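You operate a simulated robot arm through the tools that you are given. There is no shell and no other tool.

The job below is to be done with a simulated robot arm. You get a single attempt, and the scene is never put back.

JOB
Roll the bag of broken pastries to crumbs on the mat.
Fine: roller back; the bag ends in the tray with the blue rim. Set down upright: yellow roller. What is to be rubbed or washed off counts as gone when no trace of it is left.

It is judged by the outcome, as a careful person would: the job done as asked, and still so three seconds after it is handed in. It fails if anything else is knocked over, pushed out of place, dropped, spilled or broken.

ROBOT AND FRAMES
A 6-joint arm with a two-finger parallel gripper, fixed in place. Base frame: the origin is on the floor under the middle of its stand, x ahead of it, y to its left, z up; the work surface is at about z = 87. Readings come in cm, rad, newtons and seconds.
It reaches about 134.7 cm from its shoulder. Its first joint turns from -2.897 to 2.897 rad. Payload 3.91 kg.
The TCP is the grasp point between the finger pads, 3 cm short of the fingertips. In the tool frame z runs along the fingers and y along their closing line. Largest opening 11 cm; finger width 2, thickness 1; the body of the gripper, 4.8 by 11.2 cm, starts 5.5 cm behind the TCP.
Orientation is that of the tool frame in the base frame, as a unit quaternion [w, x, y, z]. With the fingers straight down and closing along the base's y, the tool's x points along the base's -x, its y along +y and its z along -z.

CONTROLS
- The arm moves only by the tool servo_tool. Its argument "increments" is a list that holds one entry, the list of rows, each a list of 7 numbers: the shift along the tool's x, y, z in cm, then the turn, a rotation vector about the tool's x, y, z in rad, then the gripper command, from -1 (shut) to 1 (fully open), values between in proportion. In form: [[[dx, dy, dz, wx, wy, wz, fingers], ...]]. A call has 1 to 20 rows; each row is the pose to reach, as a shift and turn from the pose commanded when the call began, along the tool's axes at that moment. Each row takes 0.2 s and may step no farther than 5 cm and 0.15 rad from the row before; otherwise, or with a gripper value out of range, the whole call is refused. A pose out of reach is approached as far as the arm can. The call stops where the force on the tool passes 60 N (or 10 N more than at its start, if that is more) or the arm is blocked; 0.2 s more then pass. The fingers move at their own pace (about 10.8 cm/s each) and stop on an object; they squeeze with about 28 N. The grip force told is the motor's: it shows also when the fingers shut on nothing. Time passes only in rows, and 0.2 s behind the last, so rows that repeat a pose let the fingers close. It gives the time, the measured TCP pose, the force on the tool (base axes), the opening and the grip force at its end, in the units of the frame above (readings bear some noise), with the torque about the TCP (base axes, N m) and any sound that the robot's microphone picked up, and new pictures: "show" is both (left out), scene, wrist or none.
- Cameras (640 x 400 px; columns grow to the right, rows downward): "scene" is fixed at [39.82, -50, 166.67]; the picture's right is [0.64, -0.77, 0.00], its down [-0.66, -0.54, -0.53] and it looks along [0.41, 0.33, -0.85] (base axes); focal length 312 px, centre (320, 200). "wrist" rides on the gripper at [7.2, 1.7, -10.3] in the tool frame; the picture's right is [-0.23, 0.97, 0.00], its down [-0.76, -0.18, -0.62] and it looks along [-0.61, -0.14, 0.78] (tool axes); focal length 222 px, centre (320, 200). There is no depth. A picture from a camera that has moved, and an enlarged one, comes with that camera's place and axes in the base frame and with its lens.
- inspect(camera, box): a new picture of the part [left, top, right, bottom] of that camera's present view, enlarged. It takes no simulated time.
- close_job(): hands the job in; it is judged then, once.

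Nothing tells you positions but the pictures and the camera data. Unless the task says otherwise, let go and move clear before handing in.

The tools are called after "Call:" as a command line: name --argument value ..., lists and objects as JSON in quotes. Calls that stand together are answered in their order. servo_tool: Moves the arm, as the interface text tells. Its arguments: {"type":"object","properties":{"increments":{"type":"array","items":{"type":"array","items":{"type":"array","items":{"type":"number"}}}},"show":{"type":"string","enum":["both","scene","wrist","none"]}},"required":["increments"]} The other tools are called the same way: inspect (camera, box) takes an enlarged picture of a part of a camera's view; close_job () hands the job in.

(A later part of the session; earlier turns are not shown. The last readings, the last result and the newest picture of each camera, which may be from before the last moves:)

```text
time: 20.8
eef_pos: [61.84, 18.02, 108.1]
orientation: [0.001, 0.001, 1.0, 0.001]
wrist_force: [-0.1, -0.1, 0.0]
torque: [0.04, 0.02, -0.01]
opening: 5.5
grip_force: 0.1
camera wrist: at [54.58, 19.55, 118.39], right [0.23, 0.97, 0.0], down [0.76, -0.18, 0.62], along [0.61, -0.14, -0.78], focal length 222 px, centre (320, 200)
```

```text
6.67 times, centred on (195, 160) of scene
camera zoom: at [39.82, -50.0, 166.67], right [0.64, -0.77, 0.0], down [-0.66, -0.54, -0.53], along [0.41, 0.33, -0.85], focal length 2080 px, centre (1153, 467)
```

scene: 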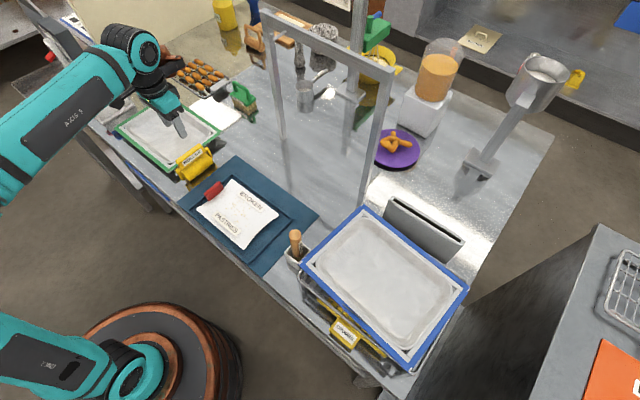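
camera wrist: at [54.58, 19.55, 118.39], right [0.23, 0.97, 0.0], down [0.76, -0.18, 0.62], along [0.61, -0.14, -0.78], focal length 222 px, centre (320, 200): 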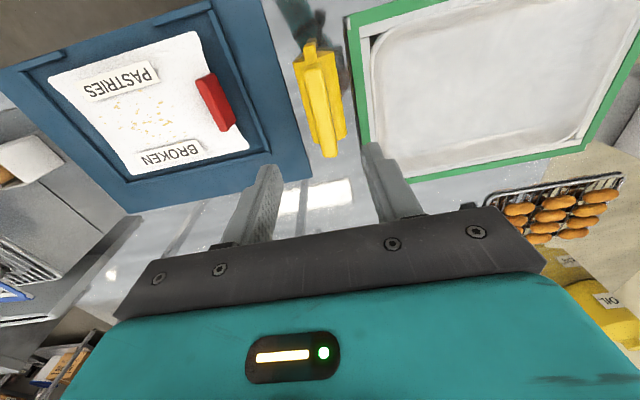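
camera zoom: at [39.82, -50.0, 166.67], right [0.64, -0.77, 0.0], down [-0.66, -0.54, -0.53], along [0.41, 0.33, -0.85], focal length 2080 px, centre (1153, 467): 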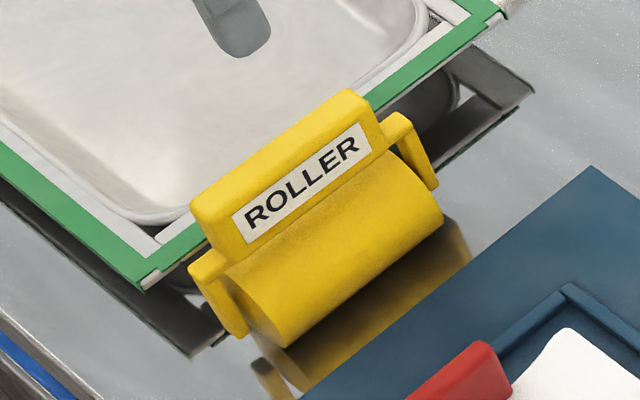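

The handle bar runs along x from 57.6 to 65.8 at y ≈ 18.15, about 1.7 cm thick, top near z = 96, over a ~5 cm drum. I'll lower the fingers on either side of it and check before closing.

Call:
servo_tool --increments '[[[0.3, 0.45, 2, 0, 0, 0, -0.1], [0.3, 0.45, 4.5, 0, 0, 0, -0.1], [0.3, 0.45, 7, 0, 0, 0, -0.1], [0.3, 0.45, 8.5, 0, 0, 0, -0.1], [0.3, 0.45, 9.5, 0, 0, 0, -0.1], [0.3, 0.45, 9.5, 0, 0, 0, -0.1]]]' --show "wrist"

Call:
inspect --camera "wrist" --box '[230, 60, 410, 210]'

Call:
inspect --camera "scene" --box '[160, 120, 240, 190]'

```text
time: 22.2
eef_pos: [61.76, 18.35, 98.51]
orientation: [0.001, 0.001, 1.0, 0.002]
wrist_force: [0.0, -0.3, 0.5]
torque: [-0.01, 0.02, 0.01]
opening: 4.96
grip_force: 0.1
camera wrist: at [54.47, 19.95, 108.82], right [0.23, 0.97, 0.0], down [0.76, -0.18, 0.62], along [0.61, -0.14, -0.78], focal length 222 px, centre (320, 200)
```

wrist: 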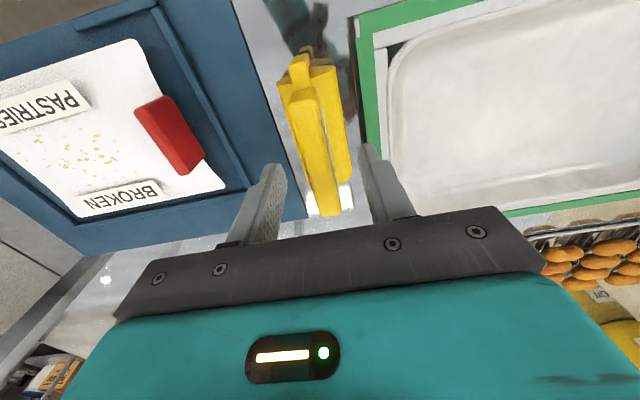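

```text
2.67 times, centred on (320, 135) of wrist
camera zoom: at [54.47, 19.95, 108.82], right [0.23, 0.97, 0.0], down [0.76, -0.18, 0.62], along [0.61, -0.14, -0.78], focal length 592 px, centre (320, 373)
```

zoom: 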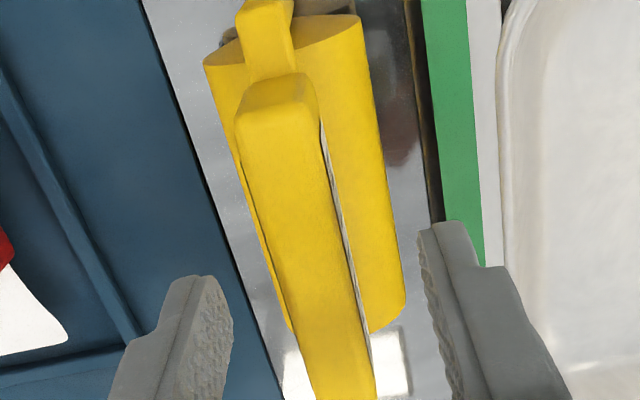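

```text
5.71 times, centred on (200, 155) of scene
camera zoom: at [39.82, -50.0, 166.67], right [0.64, -0.77, 0.0], down [-0.66, -0.54, -0.53], along [0.41, 0.33, -0.85], focal length 1782 px, centre (1006, 457)
```

zoom: 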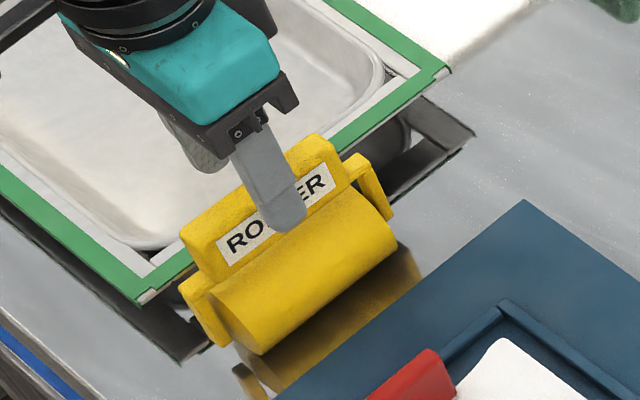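

The bar is about 0.3 cm to the −y side of the finger midpoint; I'll correct that, go down to z ≈ 95.3 and close.

Call:
servo_tool --increments '[[[0, -0.3, 0.8, 0, 0, 0, -0.1], [0, -0.3, 1.6, 0, 0, 0, -0.1], [0, -0.3, 2.4, 0, 0, 0, -0.1], [0, -0.3, 3.1, 0, 0, 0, -0.1], [0, -0.3, 3.1, 0, 0, 0, -0.1]]]' --show "none"

Call:
inspect --camera "wrist" --box '[230, 60, 410, 210]'

Call:
inspect --camera "scene" --box '[160, 120, 240, 190]'

```text
time: 23.4
eef_pos: [61.77, 17.88, 95.59]
orientation: [0.001, 0.002, 1.0, 0.0]
wrist_force: [-0.2, -0.7, -1.1]
torque: [0.05, -0.01, -0.03]
opening: 4.96
grip_force: 0.0
```

```text
2.67 times, centred on (320, 135) of wrist
camera zoom: at [54.5, 19.51, 105.8], right [0.23, 0.97, 0.0], down [0.76, -0.18, 0.62], along [0.61, -0.14, -0.78], focal length 592 px, centre (320, 373)
```

zoom: 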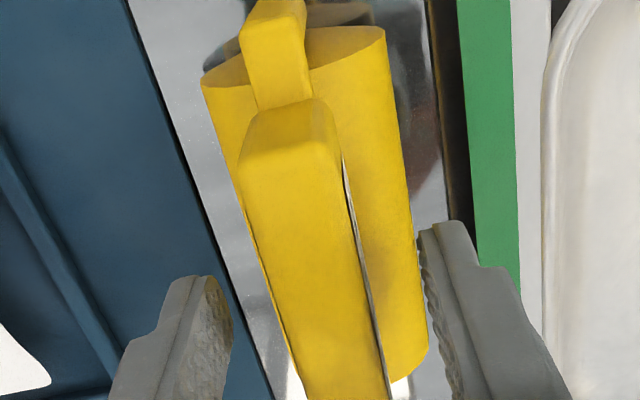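

```text
5.71 times, centred on (200, 155) of scene
camera zoom: at [39.82, -50.0, 166.67], right [0.64, -0.77, 0.0], down [-0.66, -0.54, -0.53], along [0.41, 0.33, -0.85], focal length 1782 px, centre (1006, 457)
```

zoom: 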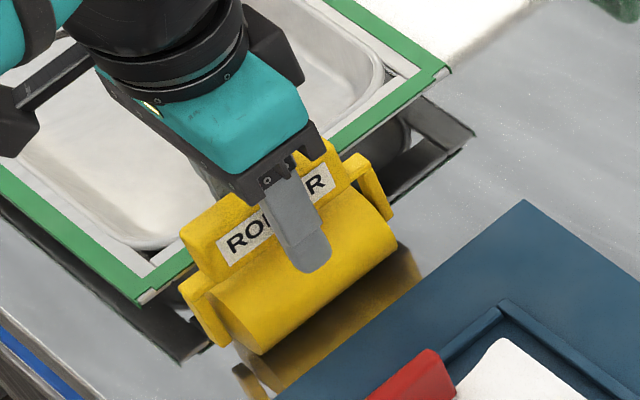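

The fingers straddle the handle with no contact. Closing now.

Call:
servo_tool --increments '[[[0, 0, 0, 0, 0, 0, -0.4], [0, 0, 0, 0, 0, 0, -0.6], [0, 0, 0, 0, 0, 0, -0.8], [0, 0, 0, 0, 0, 0, -1], [0, 0, 0, 0, 0, 0, -1]]]' --show "none"

Call:
inspect --camera "wrist" --box '[230, 60, 410, 210]'

Call:
inspect --camera "scene" --box '[160, 120, 240, 190]'

```text
time: 24.6
eef_pos: [61.9, 17.88, 95.51]
orientation: [0.001, 0.001, 1.0, 0.002]
wrist_force: [0.1, 0.1, -0.7]
torque: [0.0, 0.04, -0.04]
opening: 1.81
grip_force: 27.9
```

```text
2.67 times, centred on (320, 135) of wrist
camera zoom: at [54.5, 19.51, 105.8], right [0.23, 0.97, 0.0], down [0.76, -0.18, 0.62], along [0.61, -0.14, -0.78], focal length 592 px, centre (320, 373)
```

zoom: 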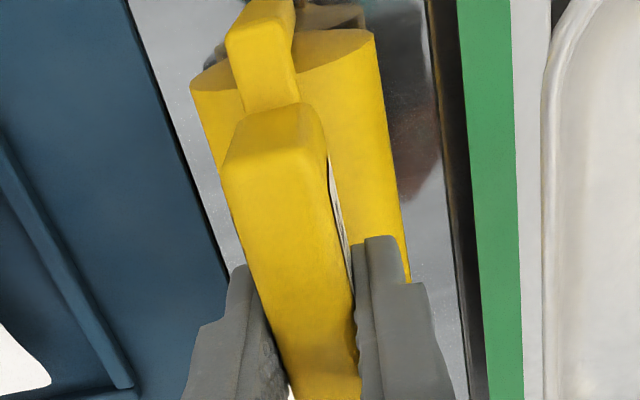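

```text
5.71 times, centred on (200, 155) of scene
camera zoom: at [39.82, -50.0, 166.67], right [0.64, -0.77, 0.0], down [-0.66, -0.54, -0.53], along [0.41, 0.33, -0.85], focal length 1782 px, centre (1006, 457)
```

zoom: 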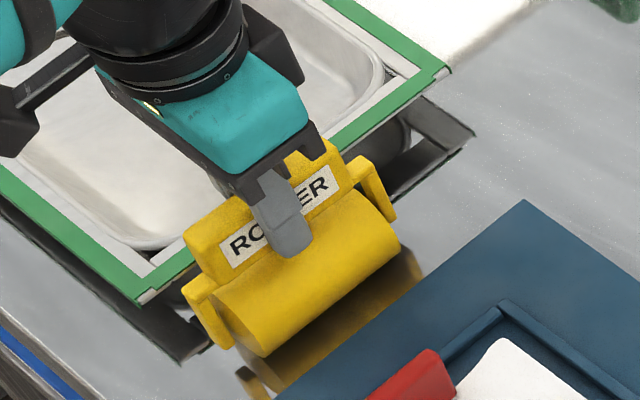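

Gripped (opening 1.81 cm, 28 N); the roller shifted only about 0.3 cm toward −y. I'll lift it and carry it above the middle of the bag.

Call:
servo_tool --increments '[[[0, 0, -0.7, 0, 0, 0, -1], [0, 0, -1.6, 0, 0, 0, -1], [0, 0, -3.2, 0, 0, 0, -1], [0, 0, -5.5, 0, 0, 0, -1], [0, 0, -8, 0, 0, 0, -1], [0.2, -1.2, -9.7, 0, 0, 0, -1], [0.5, -3.7, -10, 0, 0, 0, -1], [0.9, -6.7, -10, 0, 0, 0, -1], [1.3, -9.7, -10, 0, 0, 0, -1], [1.7, -12.7, -10, 0, 0, 0, -1], [2.1, -15.7, -10, 0, 0, 0, -1], [2.5, -18.7, -10, 0, 0, 0, -1], [2.7, -21, -10, 0, 0, 0, -1], [2.75, -22, -10, 0, 0, 0, -1], [2.75, -22.25, -10, 0, 0, 0, -1]]]'

Call:
inspect --camera "scene" --box '[150, 120, 330, 290]'

```text
time: 27.8
eef_pos: [58.88, -4.53, 105.48]
orientation: [0.0, 0.0, 1.0, 0.001]
wrist_force: [-0.1, 0.2, -2.4]
torque: [0.01, 0.0, 0.0]
opening: 1.75
grip_force: 27.9
camera wrist: at [51.64, -2.79, 115.74], right [0.23, 0.97, 0.0], down [0.76, -0.18, 0.62], along [0.61, -0.14, -0.78], focal length 222 px, centre (320, 200)
```

scene: 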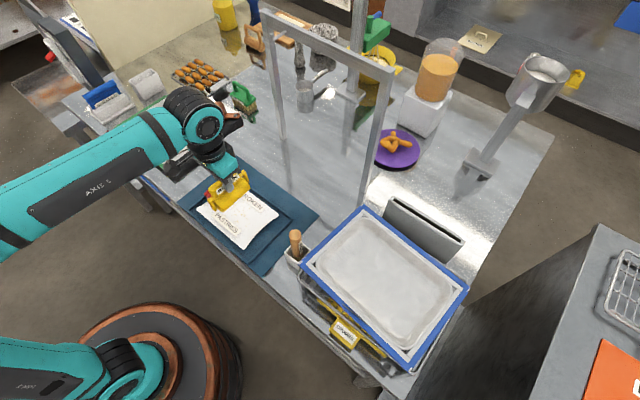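
wrist: 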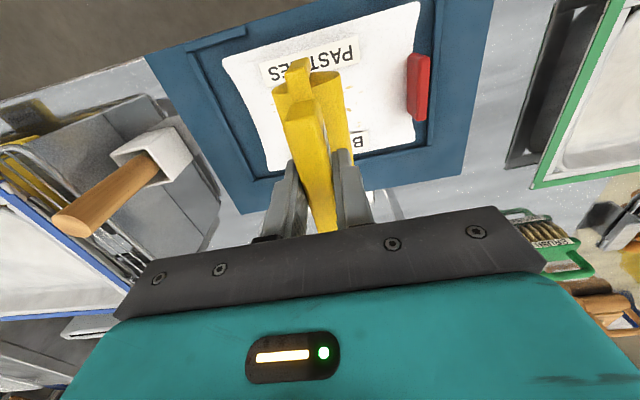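

```text
2.35 times, centred on (240, 205) of scene
camera zoom: at [39.82, -50.0, 166.67], right [0.64, -0.77, 0.0], down [-0.66, -0.54, -0.53], along [0.41, 0.33, -0.85], focal length 734 px, centre (508, 188)
```

zoom: 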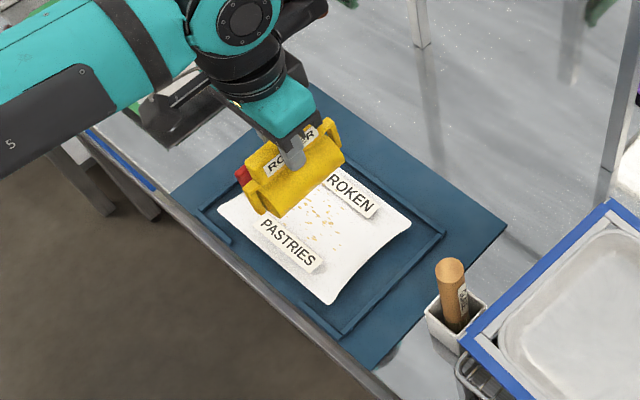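

The roller is held upright over the bag. I'll lower it in small steps to find contact with the bag's surface.

Call:
servo_tool --increments '[[[0, 0, 1.5, 0, 0, 0, -1], [0, 0, 3, 0, 0, 0, -1], [0, 0, 4.5, 0, 0, 0, -1], [0, 0, 5.5, 0, 0, 0, -1], [0, 0, 5.5, 0, 0, 0, -1]]]' --show "none"

Call:
inspect --camera "scene" --box '[170, 150, 310, 260]'

Call:
servo_tool --increments '[[[0, 0, 0.2, 0, 0, 0, -1], [0, 0, 0.4, 0, 0, 0, -1], [0, 0, 0.6, 0, 0, 0, -1], [0, 0, 0.8, 0, 0, 0, -1]]]' --show "none"

```text
time: 29.0
eef_pos: [58.87, -4.32, 99.85]
orientation: [0.001, 0.001, 1.0, 0.001]
wrist_force: [-0.3, -0.1, -0.9]
torque: [-0.01, 0.02, 0.0]
opening: 1.78
grip_force: 28.2
```

```text
3.64 times, centred on (240, 205) of scene
camera zoom: at [39.82, -50.0, 166.67], right [0.64, -0.77, 0.0], down [-0.66, -0.54, -0.53], along [0.41, 0.33, -0.85], focal length 1134 px, centre (611, 182)
```

zoom: 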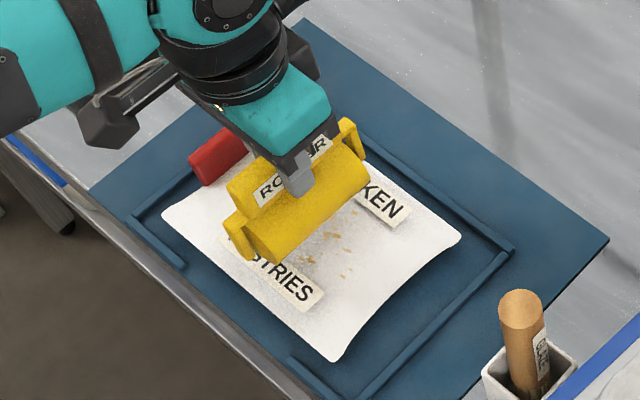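

```text
time: 30.0
eef_pos: [58.99, -4.47, 99.0]
orientation: [0.001, 0.0, 1.0, 0.001]
wrist_force: [0.0, 1.1, -1.4]
torque: [-0.01, 0.0, 0.0]
opening: 1.75
grip_force: 28.0
```

Call:
servo_tool --increments '[[[0, 0, 0.2, 0, 0, 0, -1], [0, 0, 0.4, 0, 0, 0, -1], [0, 0, 0.6, 0, 0, 0, -1]]]' --show "none"

```text
time: 30.8
eef_pos: [59.04, -4.4, 98.49]
orientation: [0.0, 0.001, 1.0, 0.001]
wrist_force: [0.4, 0.3, -1.2]
torque: [-0.03, 0.0, 0.01]
opening: 1.74
grip_force: 27.5
```

Call:
servo_tool --increments '[[[0, 0, 0.2, 0, 0, 0, -1], [0, 0, 0.4, 0, 0, 0, -1], [0, 0, 0.6, 0, 0, 0, -1]]]' --show "none"

Call:
inspect --camera "scene" --box '[170, 150, 310, 260]'

```text
time: 31.6
eef_pos: [59.02, -4.38, 98.0]
orientation: [0.001, 0.001, 1.0, 0.0]
wrist_force: [1.6, -1.2, 23.8]
torque: [-0.02, -0.05, 0.01]
opening: 1.79
grip_force: 27.7
```

```text
3.64 times, centred on (240, 205) of scene
camera zoom: at [39.82, -50.0, 166.67], right [0.64, -0.77, 0.0], down [-0.66, -0.54, -0.53], along [0.41, 0.33, -0.85], focal length 1134 px, centre (611, 182)
```

zoom: 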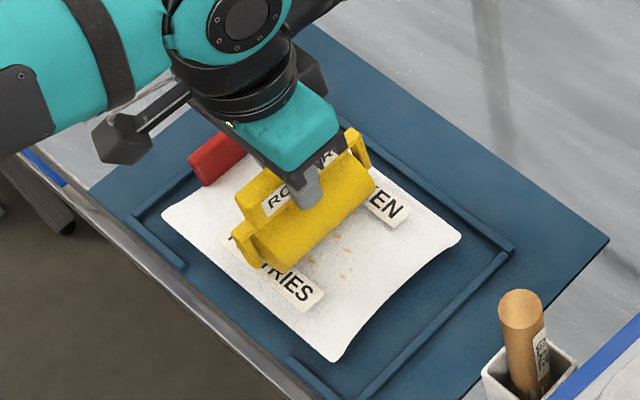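

Contact at TCP z ≈ 98.1, pressing about 24 N. I'll now make a first rolling pass along the bag at this height and see what happens.

Call:
servo_tool --increments '[[[0, -1.0, 0, 0, 0, 0, -1], [0, -2.2, 0, 0, 0, 0, -1], [0, -3.4, 0, 0, 0, 0, -1], [0, -4.6, 0, 0, 0, 0, -1], [0, -5.8, 0, 0, 0, 0, -1], [0, -7.0, 0, 0, 0, 0, -1], [0, -8.2, 0, 0, 0, 0, -1], [0, -7.0, 0, 0, 0, 0, -1], [0, -5.8, 0, 0, 0, 0, -1], [0, -4.6, 0, 0, 0, 0, -1], [0, -3.4, 0, 0, 0, 0, -1], [0, -2.2, 0, 0, 0, 0, -1], [0, -1.0, 0, 0, 0, 0, -1], [0, 0.2, 0, 0, 0, 0, -1], [0, 1.4, 0, 0, 0, 0, -1], [0, 2.6, 0, 0, 0, 0, -1], [0, 3.8, 0, 0, 0, 0, -1], [0, 5.0, 0, 0, 0, 0, -1], [0, 6.0, 0, 0, 0, 0, -1]]]'

Call:
inspect --camera "scene" --box '[170, 150, 310, 260]'

```text
time: 35.6
eef_pos: [58.89, 1.73, 97.83]
orientation: [0.001, 0.0, 1.0, 0.001]
wrist_force: [-0.5, -1.1, -1.1]
torque: [0.0, 0.04, -0.01]
opening: 1.74
grip_force: 27.9
camera wrist: at [51.68, 3.34, 108.16], right [0.23, 0.97, 0.0], down [0.76, -0.18, 0.62], along [0.61, -0.14, -0.78], focal length 222 px, centre (320, 200)
```

scene: 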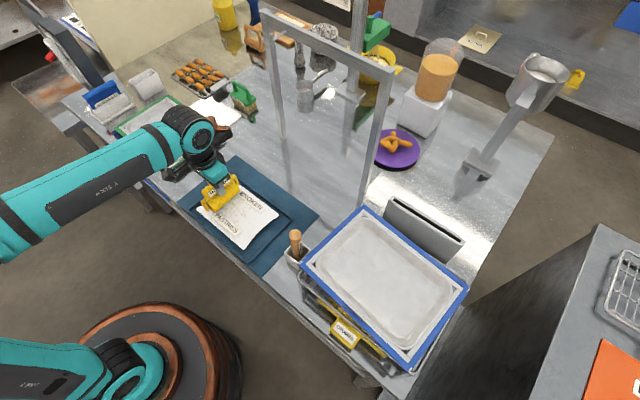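
wrist: 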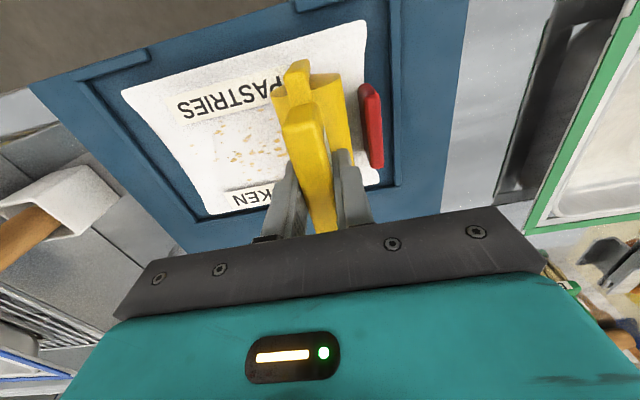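

```text
3.64 times, centred on (240, 205) of scene
camera zoom: at [39.82, -50.0, 166.67], right [0.64, -0.77, 0.0], down [-0.66, -0.54, -0.53], along [0.41, 0.33, -0.85], focal length 1134 px, centre (611, 182)
```

zoom: 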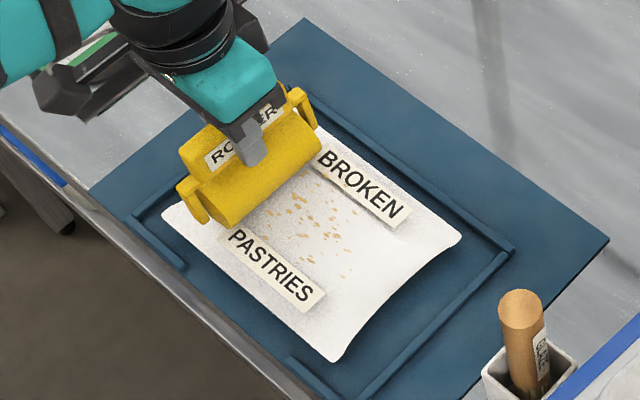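

The pass went through without trouble, but there's no contact left at this end of the bag at this height. I'll look closely at the bag and feel for its surface here.

Call:
inspect --camera "scene" --box '[200, 170, 290, 250]'

Call:
servo_tool --increments '[[[0, 0, 0.2, 0, 0, 0, -1], [0, 0, 0.4, 0, 0, 0, -1], [0, 0, 0.5, 0, 0, 0, -1]]]' --show "none"

```text
5.00 times, centred on (245, 210) of scene
camera zoom: at [39.82, -50.0, 166.67], right [0.64, -0.77, 0.0], down [-0.66, -0.54, -0.53], along [0.41, 0.33, -0.85], focal length 1560 px, centre (695, 150)
```

zoom: 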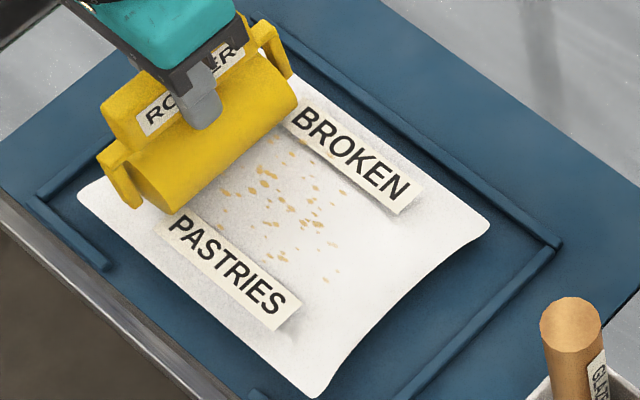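

```text
time: 36.4
eef_pos: [59.01, 1.68, 97.54]
orientation: [0.002, 0.0, 1.0, 0.001]
wrist_force: [-0.1, 5.4, 23.7]
torque: [0.34, -0.06, 0.03]
opening: 1.81
grip_force: 27.2
```

The bag is pillow-shaped, its surface about 0.45 cm lower here than at the middle. I'll roll following that profile, pressing at roughly 25–30 N.

Call:
servo_tool --increments '[[[0, -1.2, -0.17, 0, 0, 0, -1], [0, -2.4, -0.29, 0, 0, 0, -1], [0, -3.6, -0.38, 0, 0, 0, -1], [0, -4.8, -0.43, 0, 0, 0, -1], [0, -6.0, -0.45, 0, 0, 0, -1], [0, -7.2, -0.43, 0, 0, 0, -1], [0, -8.4, -0.38, 0, 0, 0, -1], [0, -9.6, -0.29, 0, 0, 0, -1], [0, -10.8, -0.17, 0, 0, 0, -1], [0, -12.0, -0.01, 0, 0, 0, -1]]]' --show "none"

Call:
inspect --camera "scene" --box '[200, 170, 290, 250]'

Call:
inspect --camera "wrist" --box '[100, 0, 460, 230]'

```text
time: 38.6
eef_pos: [58.8, -10.41, 97.52]
orientation: [0.001, 0.0, 1.0, 0.0]
wrist_force: [0.8, 1.3, 3.3]
torque: [0.05, -0.18, 0.07]
opening: 1.78
grip_force: 27.8
```

```text
5.00 times, centred on (245, 210) of scene
camera zoom: at [39.82, -50.0, 166.67], right [0.64, -0.77, 0.0], down [-0.66, -0.54, -0.53], along [0.41, 0.33, -0.85], focal length 1560 px, centre (695, 150)
```

zoom: 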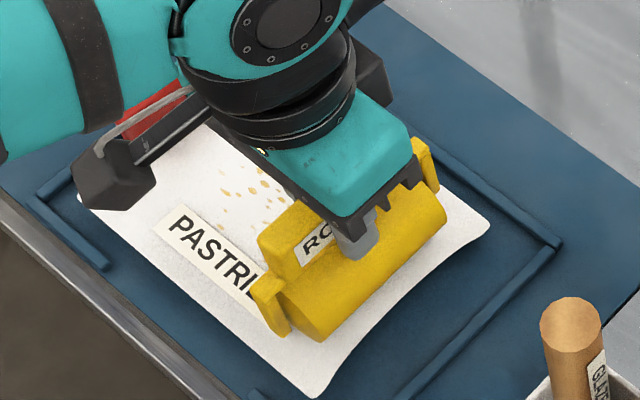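

```text
1.74 times, centred on (280, 115) of wrist
camera zoom: at [51.55, -8.82, 107.76], right [0.23, 0.97, 0.0], down [0.76, -0.18, 0.62], along [0.61, -0.14, -0.78], focal length 386 px, centre (390, 348)
```

zoom: 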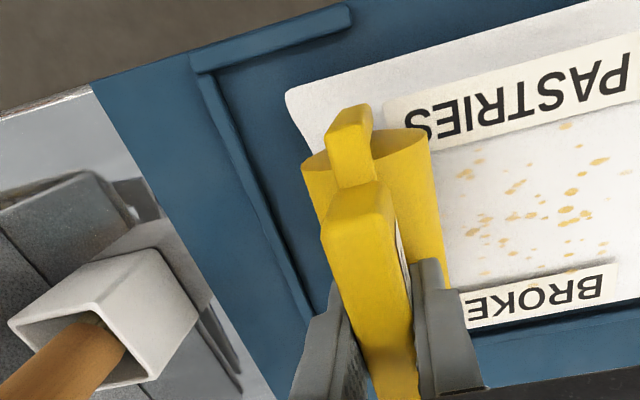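

Call:
servo_tool --increments '[[[0, 0, 0.2, 0, 0, 0, -1], [0, 1.2, 0.06, 0, 0, 0, -1], [0, 2.4, -0.09, 0, 0, 0, -1], [0, 3.6, -0.24, 0, 0, 0, -1], [0, 4.8, -0.36, 0, 0, 0, -1], [0, 6.0, -0.4, 0, 0, 0, -1]]]' --show "none"

```text
time: 40.0
eef_pos: [58.81, -4.41, 97.98]
orientation: [0.001, 0.001, 1.0, 0.001]
wrist_force: [0.1, -0.3, -1.1]
torque: [-0.01, 0.01, -0.01]
opening: 1.76
grip_force: 28.0
```

Interesting: at the middle there is now no contact at a height that earlier gave 24 N, so the bag is getting thinner as it is rolled. I'll find the new surface and keep rolling.

Call:
servo_tool --increments '[[[0, 0, 0.15, 0, 0, 0, -1], [0, 0, 0.3, 0, 0, 0, -1], [0, 0, 0.4, 0, 0, 0, -1]]]' --show "none"

Call:
inspect --camera "scene" --box '[200, 170, 290, 250]'

Call:
inspect --camera "wrist" --box '[100, 0, 460, 230]'

```text
time: 40.8
eef_pos: [58.9, -4.34, 97.48]
orientation: [0.002, 0.0, 1.0, 0.001]
wrist_force: [1.2, 2.4, 14.0]
torque: [0.17, 0.07, 0.02]
opening: 1.78
grip_force: 28.2
```

```text
5.00 times, centred on (245, 210) of scene
camera zoom: at [39.82, -50.0, 166.67], right [0.64, -0.77, 0.0], down [-0.66, -0.54, -0.53], along [0.41, 0.33, -0.85], focal length 1560 px, centre (695, 150)
```

zoom: 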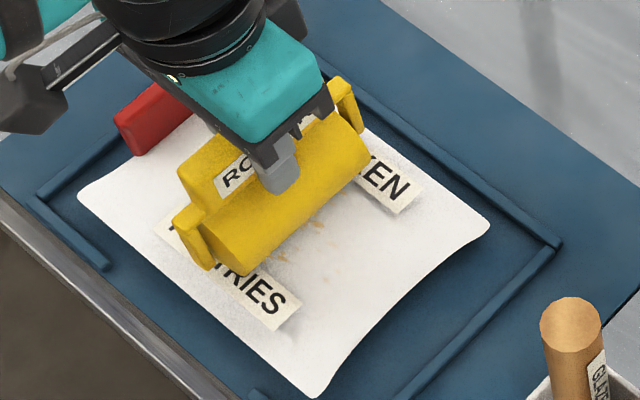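

```text
1.74 times, centred on (280, 115) of wrist
camera zoom: at [51.64, -2.7, 107.74], right [0.23, 0.97, 0.0], down [0.76, -0.18, 0.63], along [0.61, -0.14, -0.78], focal length 386 px, centre (390, 348)
```

zoom: 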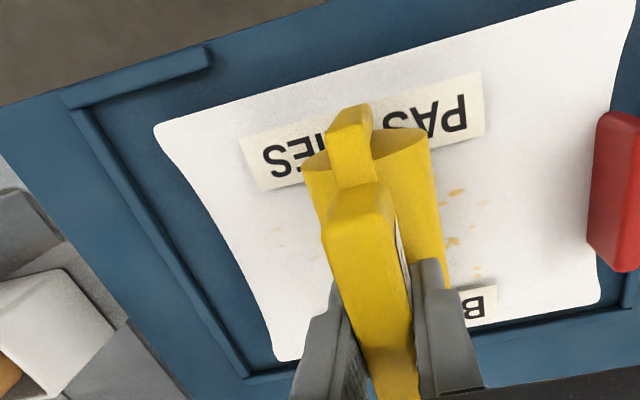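

Surface now at about 97.5 in the middle, 0.5 cm thinner. Another full back-and-forth in the centre lane, slightly lower.

Call:
servo_tool --increments '[[[0, -1.2, 0.05, 0, 0, 0, -1], [0, -2.4, 0.05, 0, 0, 0, -1], [0, -3.6, 0.1, 0, 0, 0, -1], [0, -4.8, 0.15, 0, 0, 0, -1], [0, -6.0, 0.2, 0, 0, 0, -1], [0, -7.2, 0.25, 0, 0, 0, -1], [0, -8.4, 0.3, 0, 0, 0, -1], [0, -7.2, 0.25, 0, 0, 0, -1], [0, -6.0, 0.2, 0, 0, 0, -1], [0, -4.8, 0.15, 0, 0, 0, -1], [0, -3.6, 0.1, 0, 0, 0, -1], [0, -2.4, 0.1, 0, 0, 0, -1], [0, -1.2, 0.1, 0, 0, 0, -1], [0, 0, 0.1, 0, 0, 0, -1], [0, 1.2, 0.1, 0, 0, 0, -1], [0, 2.4, 0.1, 0, 0, 0, -1], [0, 3.6, 0.1, 0, 0, 0, -1], [0, 4.8, 0.15, 0, 0, 0, -1], [0, 6.0, 0.2, 0, 0, 0, -1]]]' --show "none"

Call:
inspect --camera "scene" --box '[200, 170, 290, 250]'

Call:
inspect --camera "wrist" --box '[100, 0, 460, 230]'

```text
time: 44.8
eef_pos: [58.76, 1.63, 97.35]
orientation: [0.002, 0.002, 1.0, 0.001]
wrist_force: [1.3, -6.3, 23.3]
torque: [-0.4, 0.67, 0.13]
opening: 1.77
grip_force: 28.3
```

```text
5.00 times, centred on (245, 210) of scene
camera zoom: at [39.82, -50.0, 166.67], right [0.64, -0.77, 0.0], down [-0.66, -0.54, -0.53], along [0.41, 0.33, -0.85], focal length 1560 px, centre (695, 150)
```

zoom: 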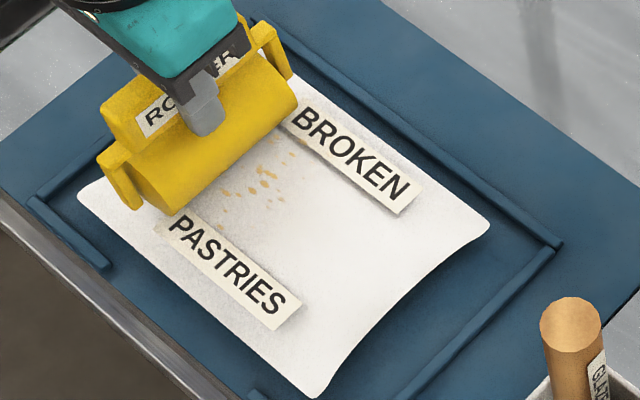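

```text
1.74 times, centred on (280, 115) of wrist
camera zoom: at [51.59, 3.32, 107.55], right [0.23, 0.97, 0.0], down [0.76, -0.18, 0.63], along [0.61, -0.14, -0.78], focal length 386 px, centre (390, 348)
```

zoom: 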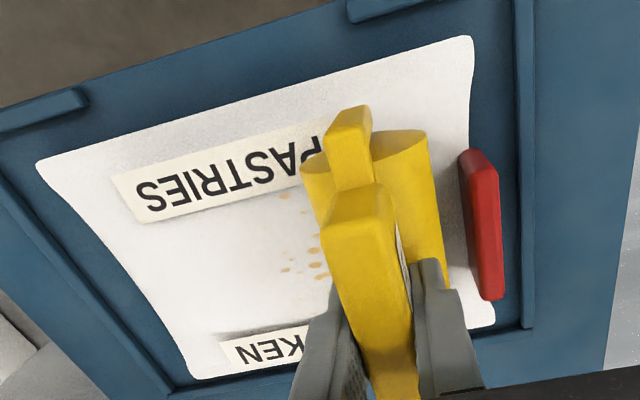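

The specks on the −y half have disappeared; some remain in the middle and toward the tab. I'll roll back and forth over that half.

Call:
servo_tool --increments '[[[0, -1.0, 0, 0, 0, 0, -1], [0, -2.0, 0, 0, 0, 0, -1], [0, -3.0, 0, 0, 0, 0, -1], [0, -4.0, 0.05, 0, 0, 0, -1], [0, -5.0, 0.05, 0, 0, 0, -1], [0, -6.0, 0.05, 0, 0, 0, -1], [0, -7.0, 0.05, 0, 0, 0, -1], [0, -6.0, 0.1, 0, 0, 0, -1], [0, -5.0, 0.1, 0, 0, 0, -1], [0, -4.0, 0.1, 0, 0, 0, -1], [0, -3.0, 0.1, 0, 0, 0, -1], [0, -2.0, 0.1, 0, 0, 0, -1], [0, -1.0, 0.1, 0, 0, 0, -1], [0, 0, 0.1, 0, 0, 0, -1], [0, 0.6, 0.1, 0, 0, 0, -1], [0, -1.0, 0.1, 0, 0, 0, -1], [0, -2.5, 0.1, 0, 0, 0, -1], [0, -4.0, 0.1, 0, 0, 0, -1], [0, -5.5, 0.1, 0, 0, 0, -1], [0, -7.0, 0.1, 0, 0, 0, -1]]]' --show "none"

Call:
inspect --camera "scene" --box '[200, 170, 290, 250]'

Call:
inspect --camera "wrist" --box '[100, 0, 460, 230]'

```text
time: 48.8
eef_pos: [58.94, -3.16, 97.35]
orientation: [0.003, 0.0, 1.0, 0.001]
wrist_force: [1.1, 2.8, 14.5]
torque: [0.15, 0.44, -0.08]
opening: 1.77
grip_force: 28.0
stopped in row 19: the force on the tool passed its limit at 62 N (the readings are from after the stop); the commanded pose is now the measured one
```

```text
5.00 times, centred on (245, 210) of scene
camera zoom: at [39.82, -50.0, 166.67], right [0.64, -0.77, 0.0], down [-0.66, -0.54, -0.53], along [0.41, 0.33, -0.85], focal length 1560 px, centre (695, 150)
```

zoom: 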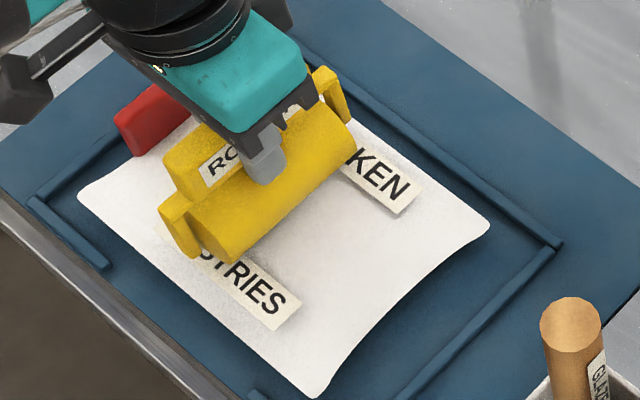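

```text
1.74 times, centred on (280, 115) of wrist
camera zoom: at [51.6, -1.59, 107.54], right [0.23, 0.97, 0.0], down [0.76, -0.18, 0.63], along [0.61, -0.14, -0.78], focal length 386 px, centre (390, 348)
```

zoom: 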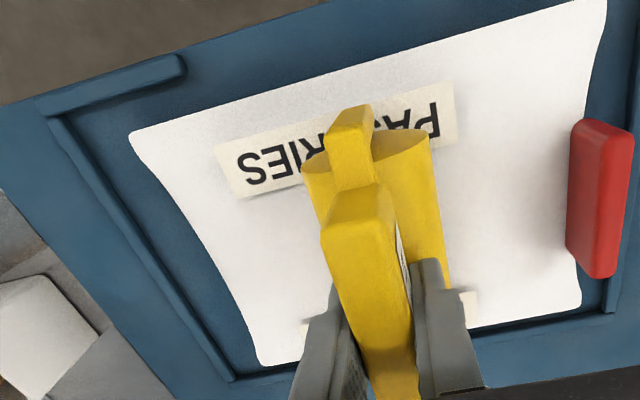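

No specks are visible around the roller now. I'll lift the roller to see the whole bag.

Call:
servo_tool --increments '[[[0, 0, -1, 0, 0, 0, -1], [0, 0, -3, 0, 0, 0, -1], [0, 1, -5.5, 0, 0, 0, -1], [0, 3.5, -8, 0, 0, 0, -1], [0, 6.5, -9, 0, 0, 0, -1], [0, 9.5, -9, 0, 0, 0, -1], [0, 12, -9, 0, 0, 0, -1], [0, 12, -9, 0, 0, 0, -1]]]'

Call:
inspect --camera "scene" --box '[200, 170, 290, 250]'

Call:
inspect --camera "wrist" --box '[80, 0, 340, 190]'

```text
time: 50.5
eef_pos: [58.83, 8.94, 106.35]
orientation: [0.001, 0.001, 1.0, 0.0]
wrist_force: [0.0, -0.9, -0.9]
torque: [0.01, 0.05, -0.01]
opening: 1.75
grip_force: 28.6
camera wrist: at [51.57, 10.51, 116.58], right [0.23, 0.97, 0.0], down [0.76, -0.18, 0.63], along [0.61, -0.14, -0.78], focal length 222 px, centre (320, 200)
```

scene: 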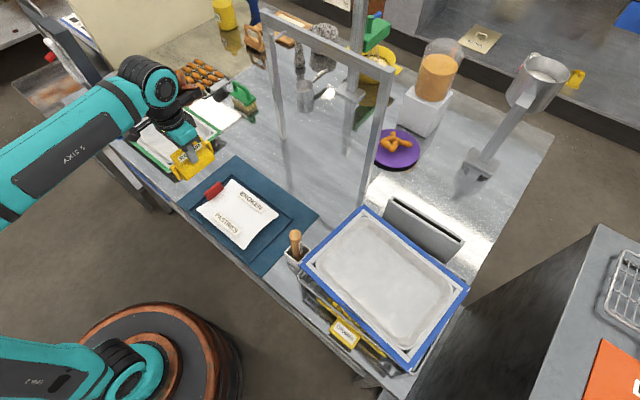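
wrist: 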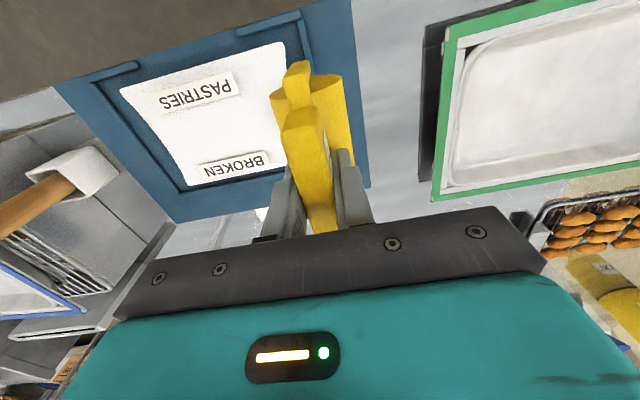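

```text
5.00 times, centred on (245, 210) of scene
camera zoom: at [39.82, -50.0, 166.67], right [0.64, -0.77, 0.0], down [-0.66, -0.54, -0.53], along [0.41, 0.33, -0.85], focal length 1560 px, centre (695, 150)
```

zoom: 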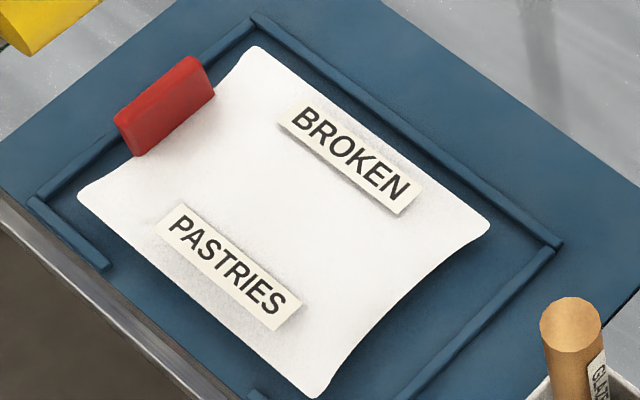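

```text
2.11 times, centred on (210, 95) of wrist
camera zoom: at [51.57, 10.51, 116.58], right [0.23, 0.97, 0.0], down [0.76, -0.18, 0.63], along [0.61, -0.14, -0.78], focal length 468 px, centre (552, 421)
```

zoom: 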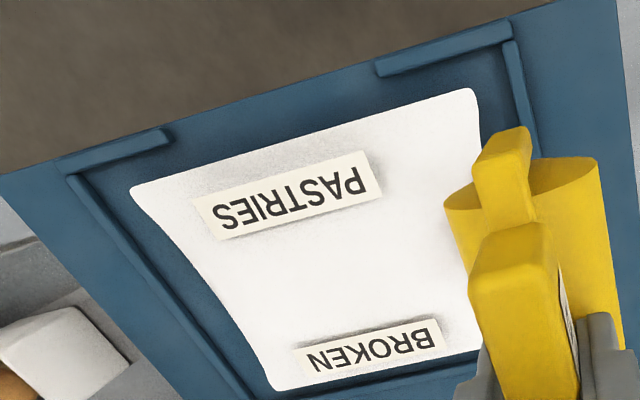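

No specks seem left. I'll zoom tightly to check for faint traces.

Call:
inspect --camera "scene" --box '[210, 178, 280, 222]'

Call:
inspect --camera "scene" --box '[220, 200, 290, 244]'

Call:
inspect --camera "wrist" --box '[120, 40, 300, 190]'

```text
9.09 times, centred on (245, 200) of scene
camera zoom: at [39.82, -50.0, 166.67], right [0.64, -0.77, 0.0], down [-0.66, -0.54, -0.53], along [0.41, 0.33, -0.85], focal length 2836 px, centre (1002, 200)
```

zoom: 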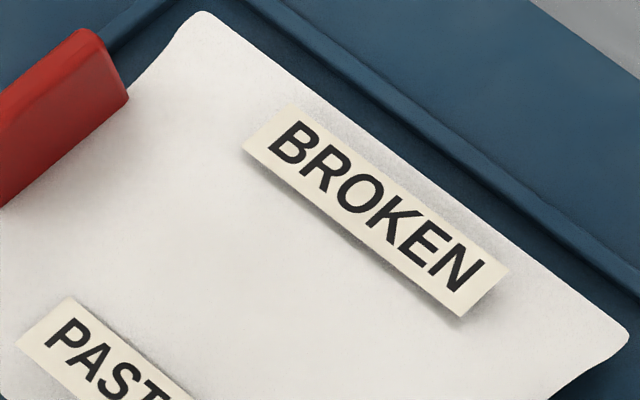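

```text
9.09 times, centred on (255, 222) of scene
camera zoom: at [39.82, -50.0, 166.67], right [0.64, -0.77, 0.0], down [-0.66, -0.54, -0.53], along [0.41, 0.33, -0.85], focal length 2836 px, centre (911, 0)
```

zoom: 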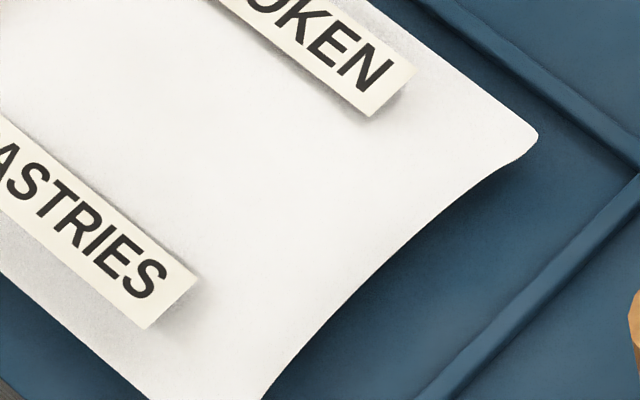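

```text
2.67 times, centred on (210, 115) of wrist
camera zoom: at [51.57, 10.51, 116.58], right [0.23, 0.97, 0.0], down [0.76, -0.18, 0.63], along [0.61, -0.14, -0.78], focal length 592 px, centre (613, 427)
```

zoom: 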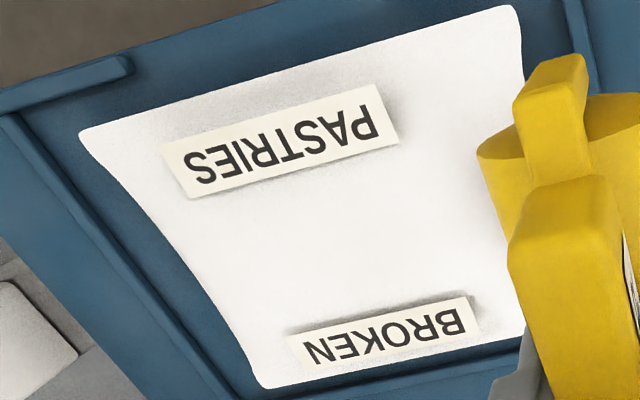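

The bag's surface is clean with no trace left. To be safe I'll do one more moderate pass over the speck area while I still hold the roller.

Call:
servo_tool --increments '[[[0, -2.5, 0, 0, 0, 0, -1], [0, -5.5, 0, 0, 0, 0, -1], [0, -7.8, 0.5, 0, 0, 0, -1], [0, -8.3, 2.5, 0, 0, 0, -1], [0, -8.3, 5, 0, 0, 0, -1], [0, -8.3, 7, 0, 0, 0, -1], [0, -8.3, 8.3, 0, 0, 0, -1], [0, -8.3, 8.8, 0, 0, 0, -1], [0, -8.3, 9.0, 0, 0, 0, -1], [0, -8.3, 9.1, 0, 0, 0, -1]]]' --show "none"

```text
time: 52.8
eef_pos: [58.78, 0.5, 97.26]
orientation: [0.002, 0.001, 1.0, 0.0]
wrist_force: [1.8, -5.9, 23.0]
torque: [-0.37, 0.65, 0.12]
opening: 1.77
grip_force: 28.3
```

Call:
servo_tool --increments '[[[0, -1.2, -0.03, 0, 0, 0, -1], [0, -2.4, -0.06, 0, 0, 0, -1], [0, -3.6, -0.06, 0, 0, 0, -1], [0, -4.8, -0.06, 0, 0, 0, -1], [0, -6.0, -0.06, 0, 0, 0, -1], [0, -7.2, -0.03, 0, 0, 0, -1], [0, -8.4, 0, 0, 0, 0, -1], [0, -9.6, 0.05, 0, 0, 0, -1], [0, -10.8, 0.1, 0, 0, 0, -1], [0, -9.6, 0.05, 0, 0, 0, -1], [0, -8.4, 0, 0, 0, 0, -1], [0, -7.2, -0.03, 0, 0, 0, -1], [0, -6.0, -0.06, 0, 0, 0, -1], [0, -4.8, -0.06, 0, 0, 0, -1]]]' --show "none"

```text
time: 55.8
eef_pos: [58.59, -4.41, 97.27]
orientation: [0.002, 0.001, 1.0, 0.001]
wrist_force: [2.3, -12.4, 50.5]
torque: [-0.83, 0.41, 0.08]
opening: 1.76
grip_force: 28.1
```

Good pass. Now I'll lift and carry the roller back above its original spot, checking that it's still level in the grip.

Call:
servo_tool --increments '[[[0, 0, -1, 0, 0, 0, -1], [0, 0, -3, 0, 0, 0, -1], [0, 0, -5.5, 0, 0, 0, -1], [0, 0.8, -8, 0, 0, 0, -1], [-0.2, 3, -9, 0, 0, 0, -1], [-0.6, 6, -9, 0, 0, 0, -1], [-1.0, 9, -9, 0, 0, 0, -1], [-1.4, 12, -9, 0, 0, 0, -1], [-1.8, 15, -9, 0, 0, 0, -1], [-2.2, 18, -9, 0, 0, 0, -1], [-2.6, 20.5, -9, 0, 0, 0, -1], [-2.76, 22, -9, 0, 0, 0, -1], [-2.76, 22.31, -9, 0, 0, 0, -1], [-2.76, 22.31, -9, 0, 0, 0, -1]]]'

Call:
inspect --camera "scene" --box '[160, 110, 250, 190]'

Call:
inspect --camera "scene" --box '[190, 170, 300, 260]'

Call:
inspect --camera "wrist" --box '[200, 0, 440, 230]'

```text
time: 58.8
eef_pos: [61.7, 18.16, 106.13]
orientation: [0.002, 0.0, 1.0, 0.001]
wrist_force: [0.9, 1.1, -2.4]
torque: [-0.02, -0.01, 0.01]
opening: 1.78
grip_force: 28.1
camera wrist: at [54.37, 19.73, 116.49], right [0.23, 0.97, 0.0], down [0.76, -0.18, 0.63], along [0.61, -0.14, -0.78], focal length 222 px, centre (320, 200)
```

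scene: 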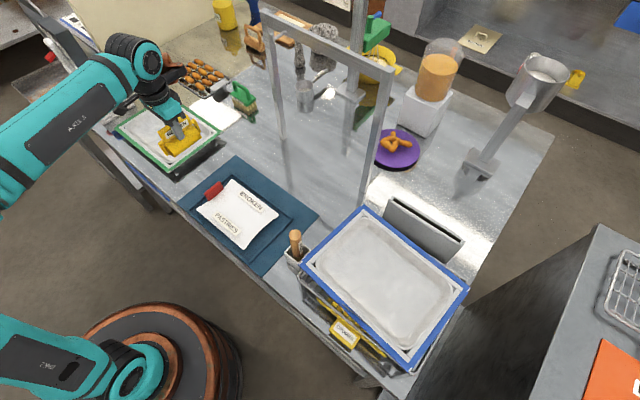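
wrist: 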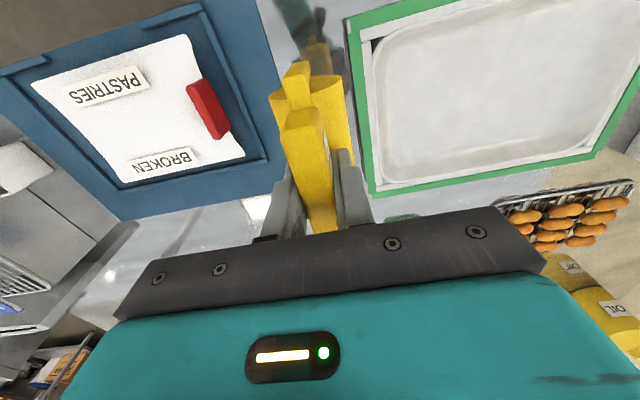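

```text
5.00 times, centred on (205, 150) of scene
camera zoom: at [39.82, -50.0, 166.67], right [0.64, -0.77, 0.0], down [-0.66, -0.54, -0.53], along [0.41, 0.33, -0.85], focal length 1560 px, centre (895, 450)
```

zoom: 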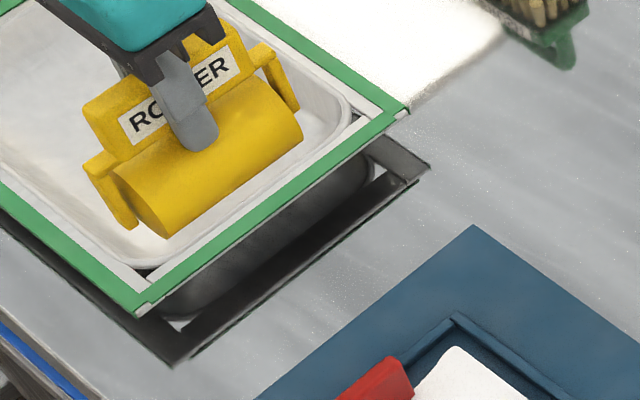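

```text
4.44 times, centred on (245, 215) of scene
camera zoom: at [39.82, -50.0, 166.67], right [0.64, -0.77, 0.0], down [-0.66, -0.54, -0.53], along [0.41, 0.33, -0.85], focal length 1386 px, centre (653, 133)
```

zoom: 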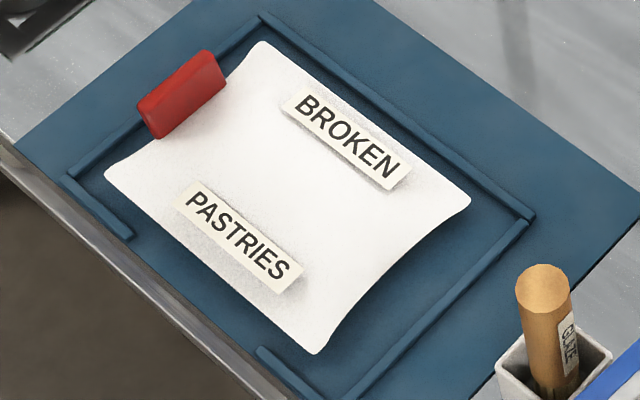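

```text
1.74 times, centred on (320, 115) of wrist
camera zoom: at [54.37, 19.73, 116.49], right [0.23, 0.97, 0.0], down [0.76, -0.18, 0.63], along [0.61, -0.14, -0.78], focal length 386 px, centre (320, 348)
```

zoom: 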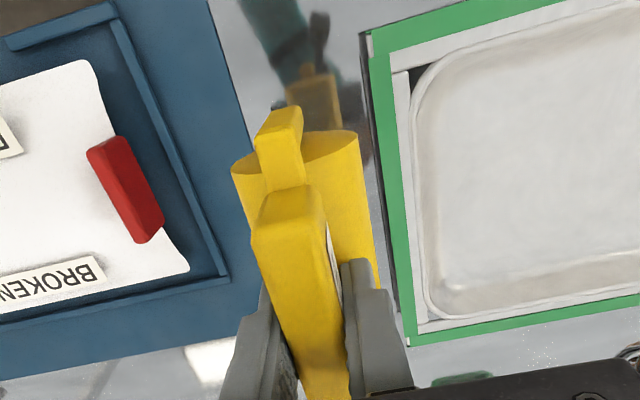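

The roller is held above its spot and the bag lies clean in the frame. I'll zoom on the roller to verify it's level in the grip before lowering.

Call:
inspect --camera "scene" --box '[155, 110, 205, 160]'

Call:
inspect --camera "wrist" --box '[230, 60, 410, 210]'

```text
8.00 times, centred on (180, 135) of scene
camera zoom: at [39.82, -50.0, 166.67], right [0.64, -0.77, 0.0], down [-0.66, -0.54, -0.53], along [0.41, 0.33, -0.85], focal length 2495 px, centre (1440, 720)
```

zoom: 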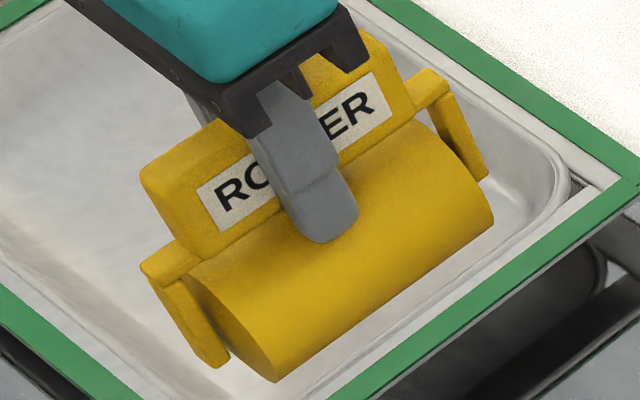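

```text
2.67 times, centred on (320, 135) of wrist
camera zoom: at [54.37, 19.73, 116.49], right [0.23, 0.97, 0.0], down [0.76, -0.18, 0.63], along [0.61, -0.14, -0.78], focal length 592 px, centre (320, 373)
```

zoom: 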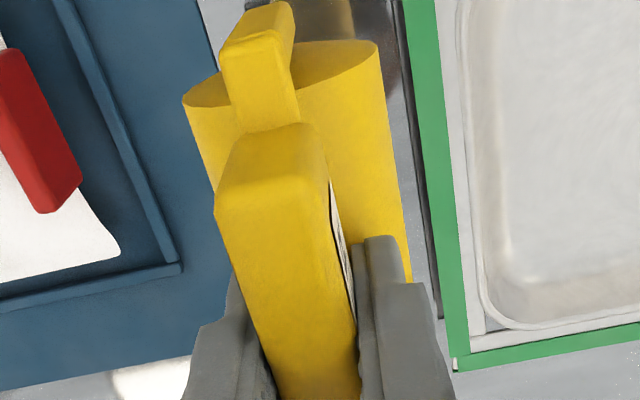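

The roller is upright and level, perhaps pushed up a few millimetres in the grip. I'll lower to just above the table, then feel for contact.

Call:
servo_tool --increments '[[[0, 0, 1.5, 0, 0, 0, -1], [0, 0, 3.5, 0, 0, 0, -1], [0, 0, 5.5, 0, 0, 0, -1], [0, 0, 7.5, 0, 0, 0, -1], [0, 0, 9, 0, 0, 0, -1], [0, 0, 10, 0, 0, 0, -1], [0, 0, 10.3, 0, 0, 0, -1], [0, 0, 10.5, 0, 0, 0, -1]]]' --show "none"

Call:
inspect --camera "scene" --box '[160, 120, 240, 190]'

Call:
servo_tool --increments '[[[0, 0, 0.15, 0, 0, 0, -1], [0, 0, 0.3, 0, 0, 0, -1]]]' --show "none"

```text
time: 60.5
eef_pos: [61.75, 17.99, 95.63]
orientation: [0.001, 0.001, 1.0, 0.001]
wrist_force: [-0.7, -1.0, -2.1]
torque: [0.03, 0.0, 0.02]
opening: 1.76
grip_force: 27.8
```

```text
5.71 times, centred on (200, 155) of scene
camera zoom: at [39.82, -50.0, 166.67], right [0.64, -0.77, 0.0], down [-0.66, -0.54, -0.53], along [0.41, 0.33, -0.85], focal length 1782 px, centre (1006, 457)
```

zoom: 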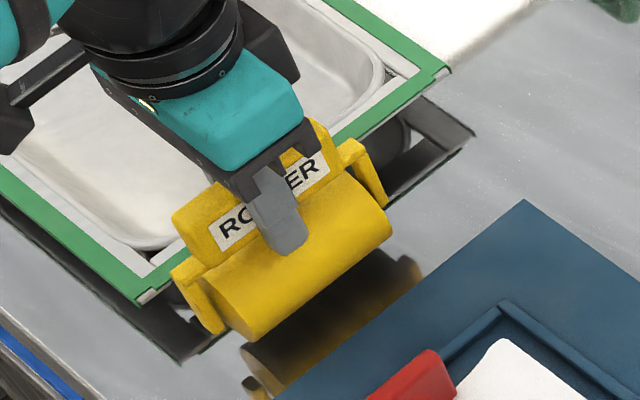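

```text
time: 61.1
eef_pos: [61.74, 18.04, 95.33]
orientation: [0.002, 0.001, 1.0, 0.002]
wrist_force: [0.4, 0.2, -0.8]
torque: [0.01, 0.02, -0.04]
opening: 1.76
grip_force: 28.7
```

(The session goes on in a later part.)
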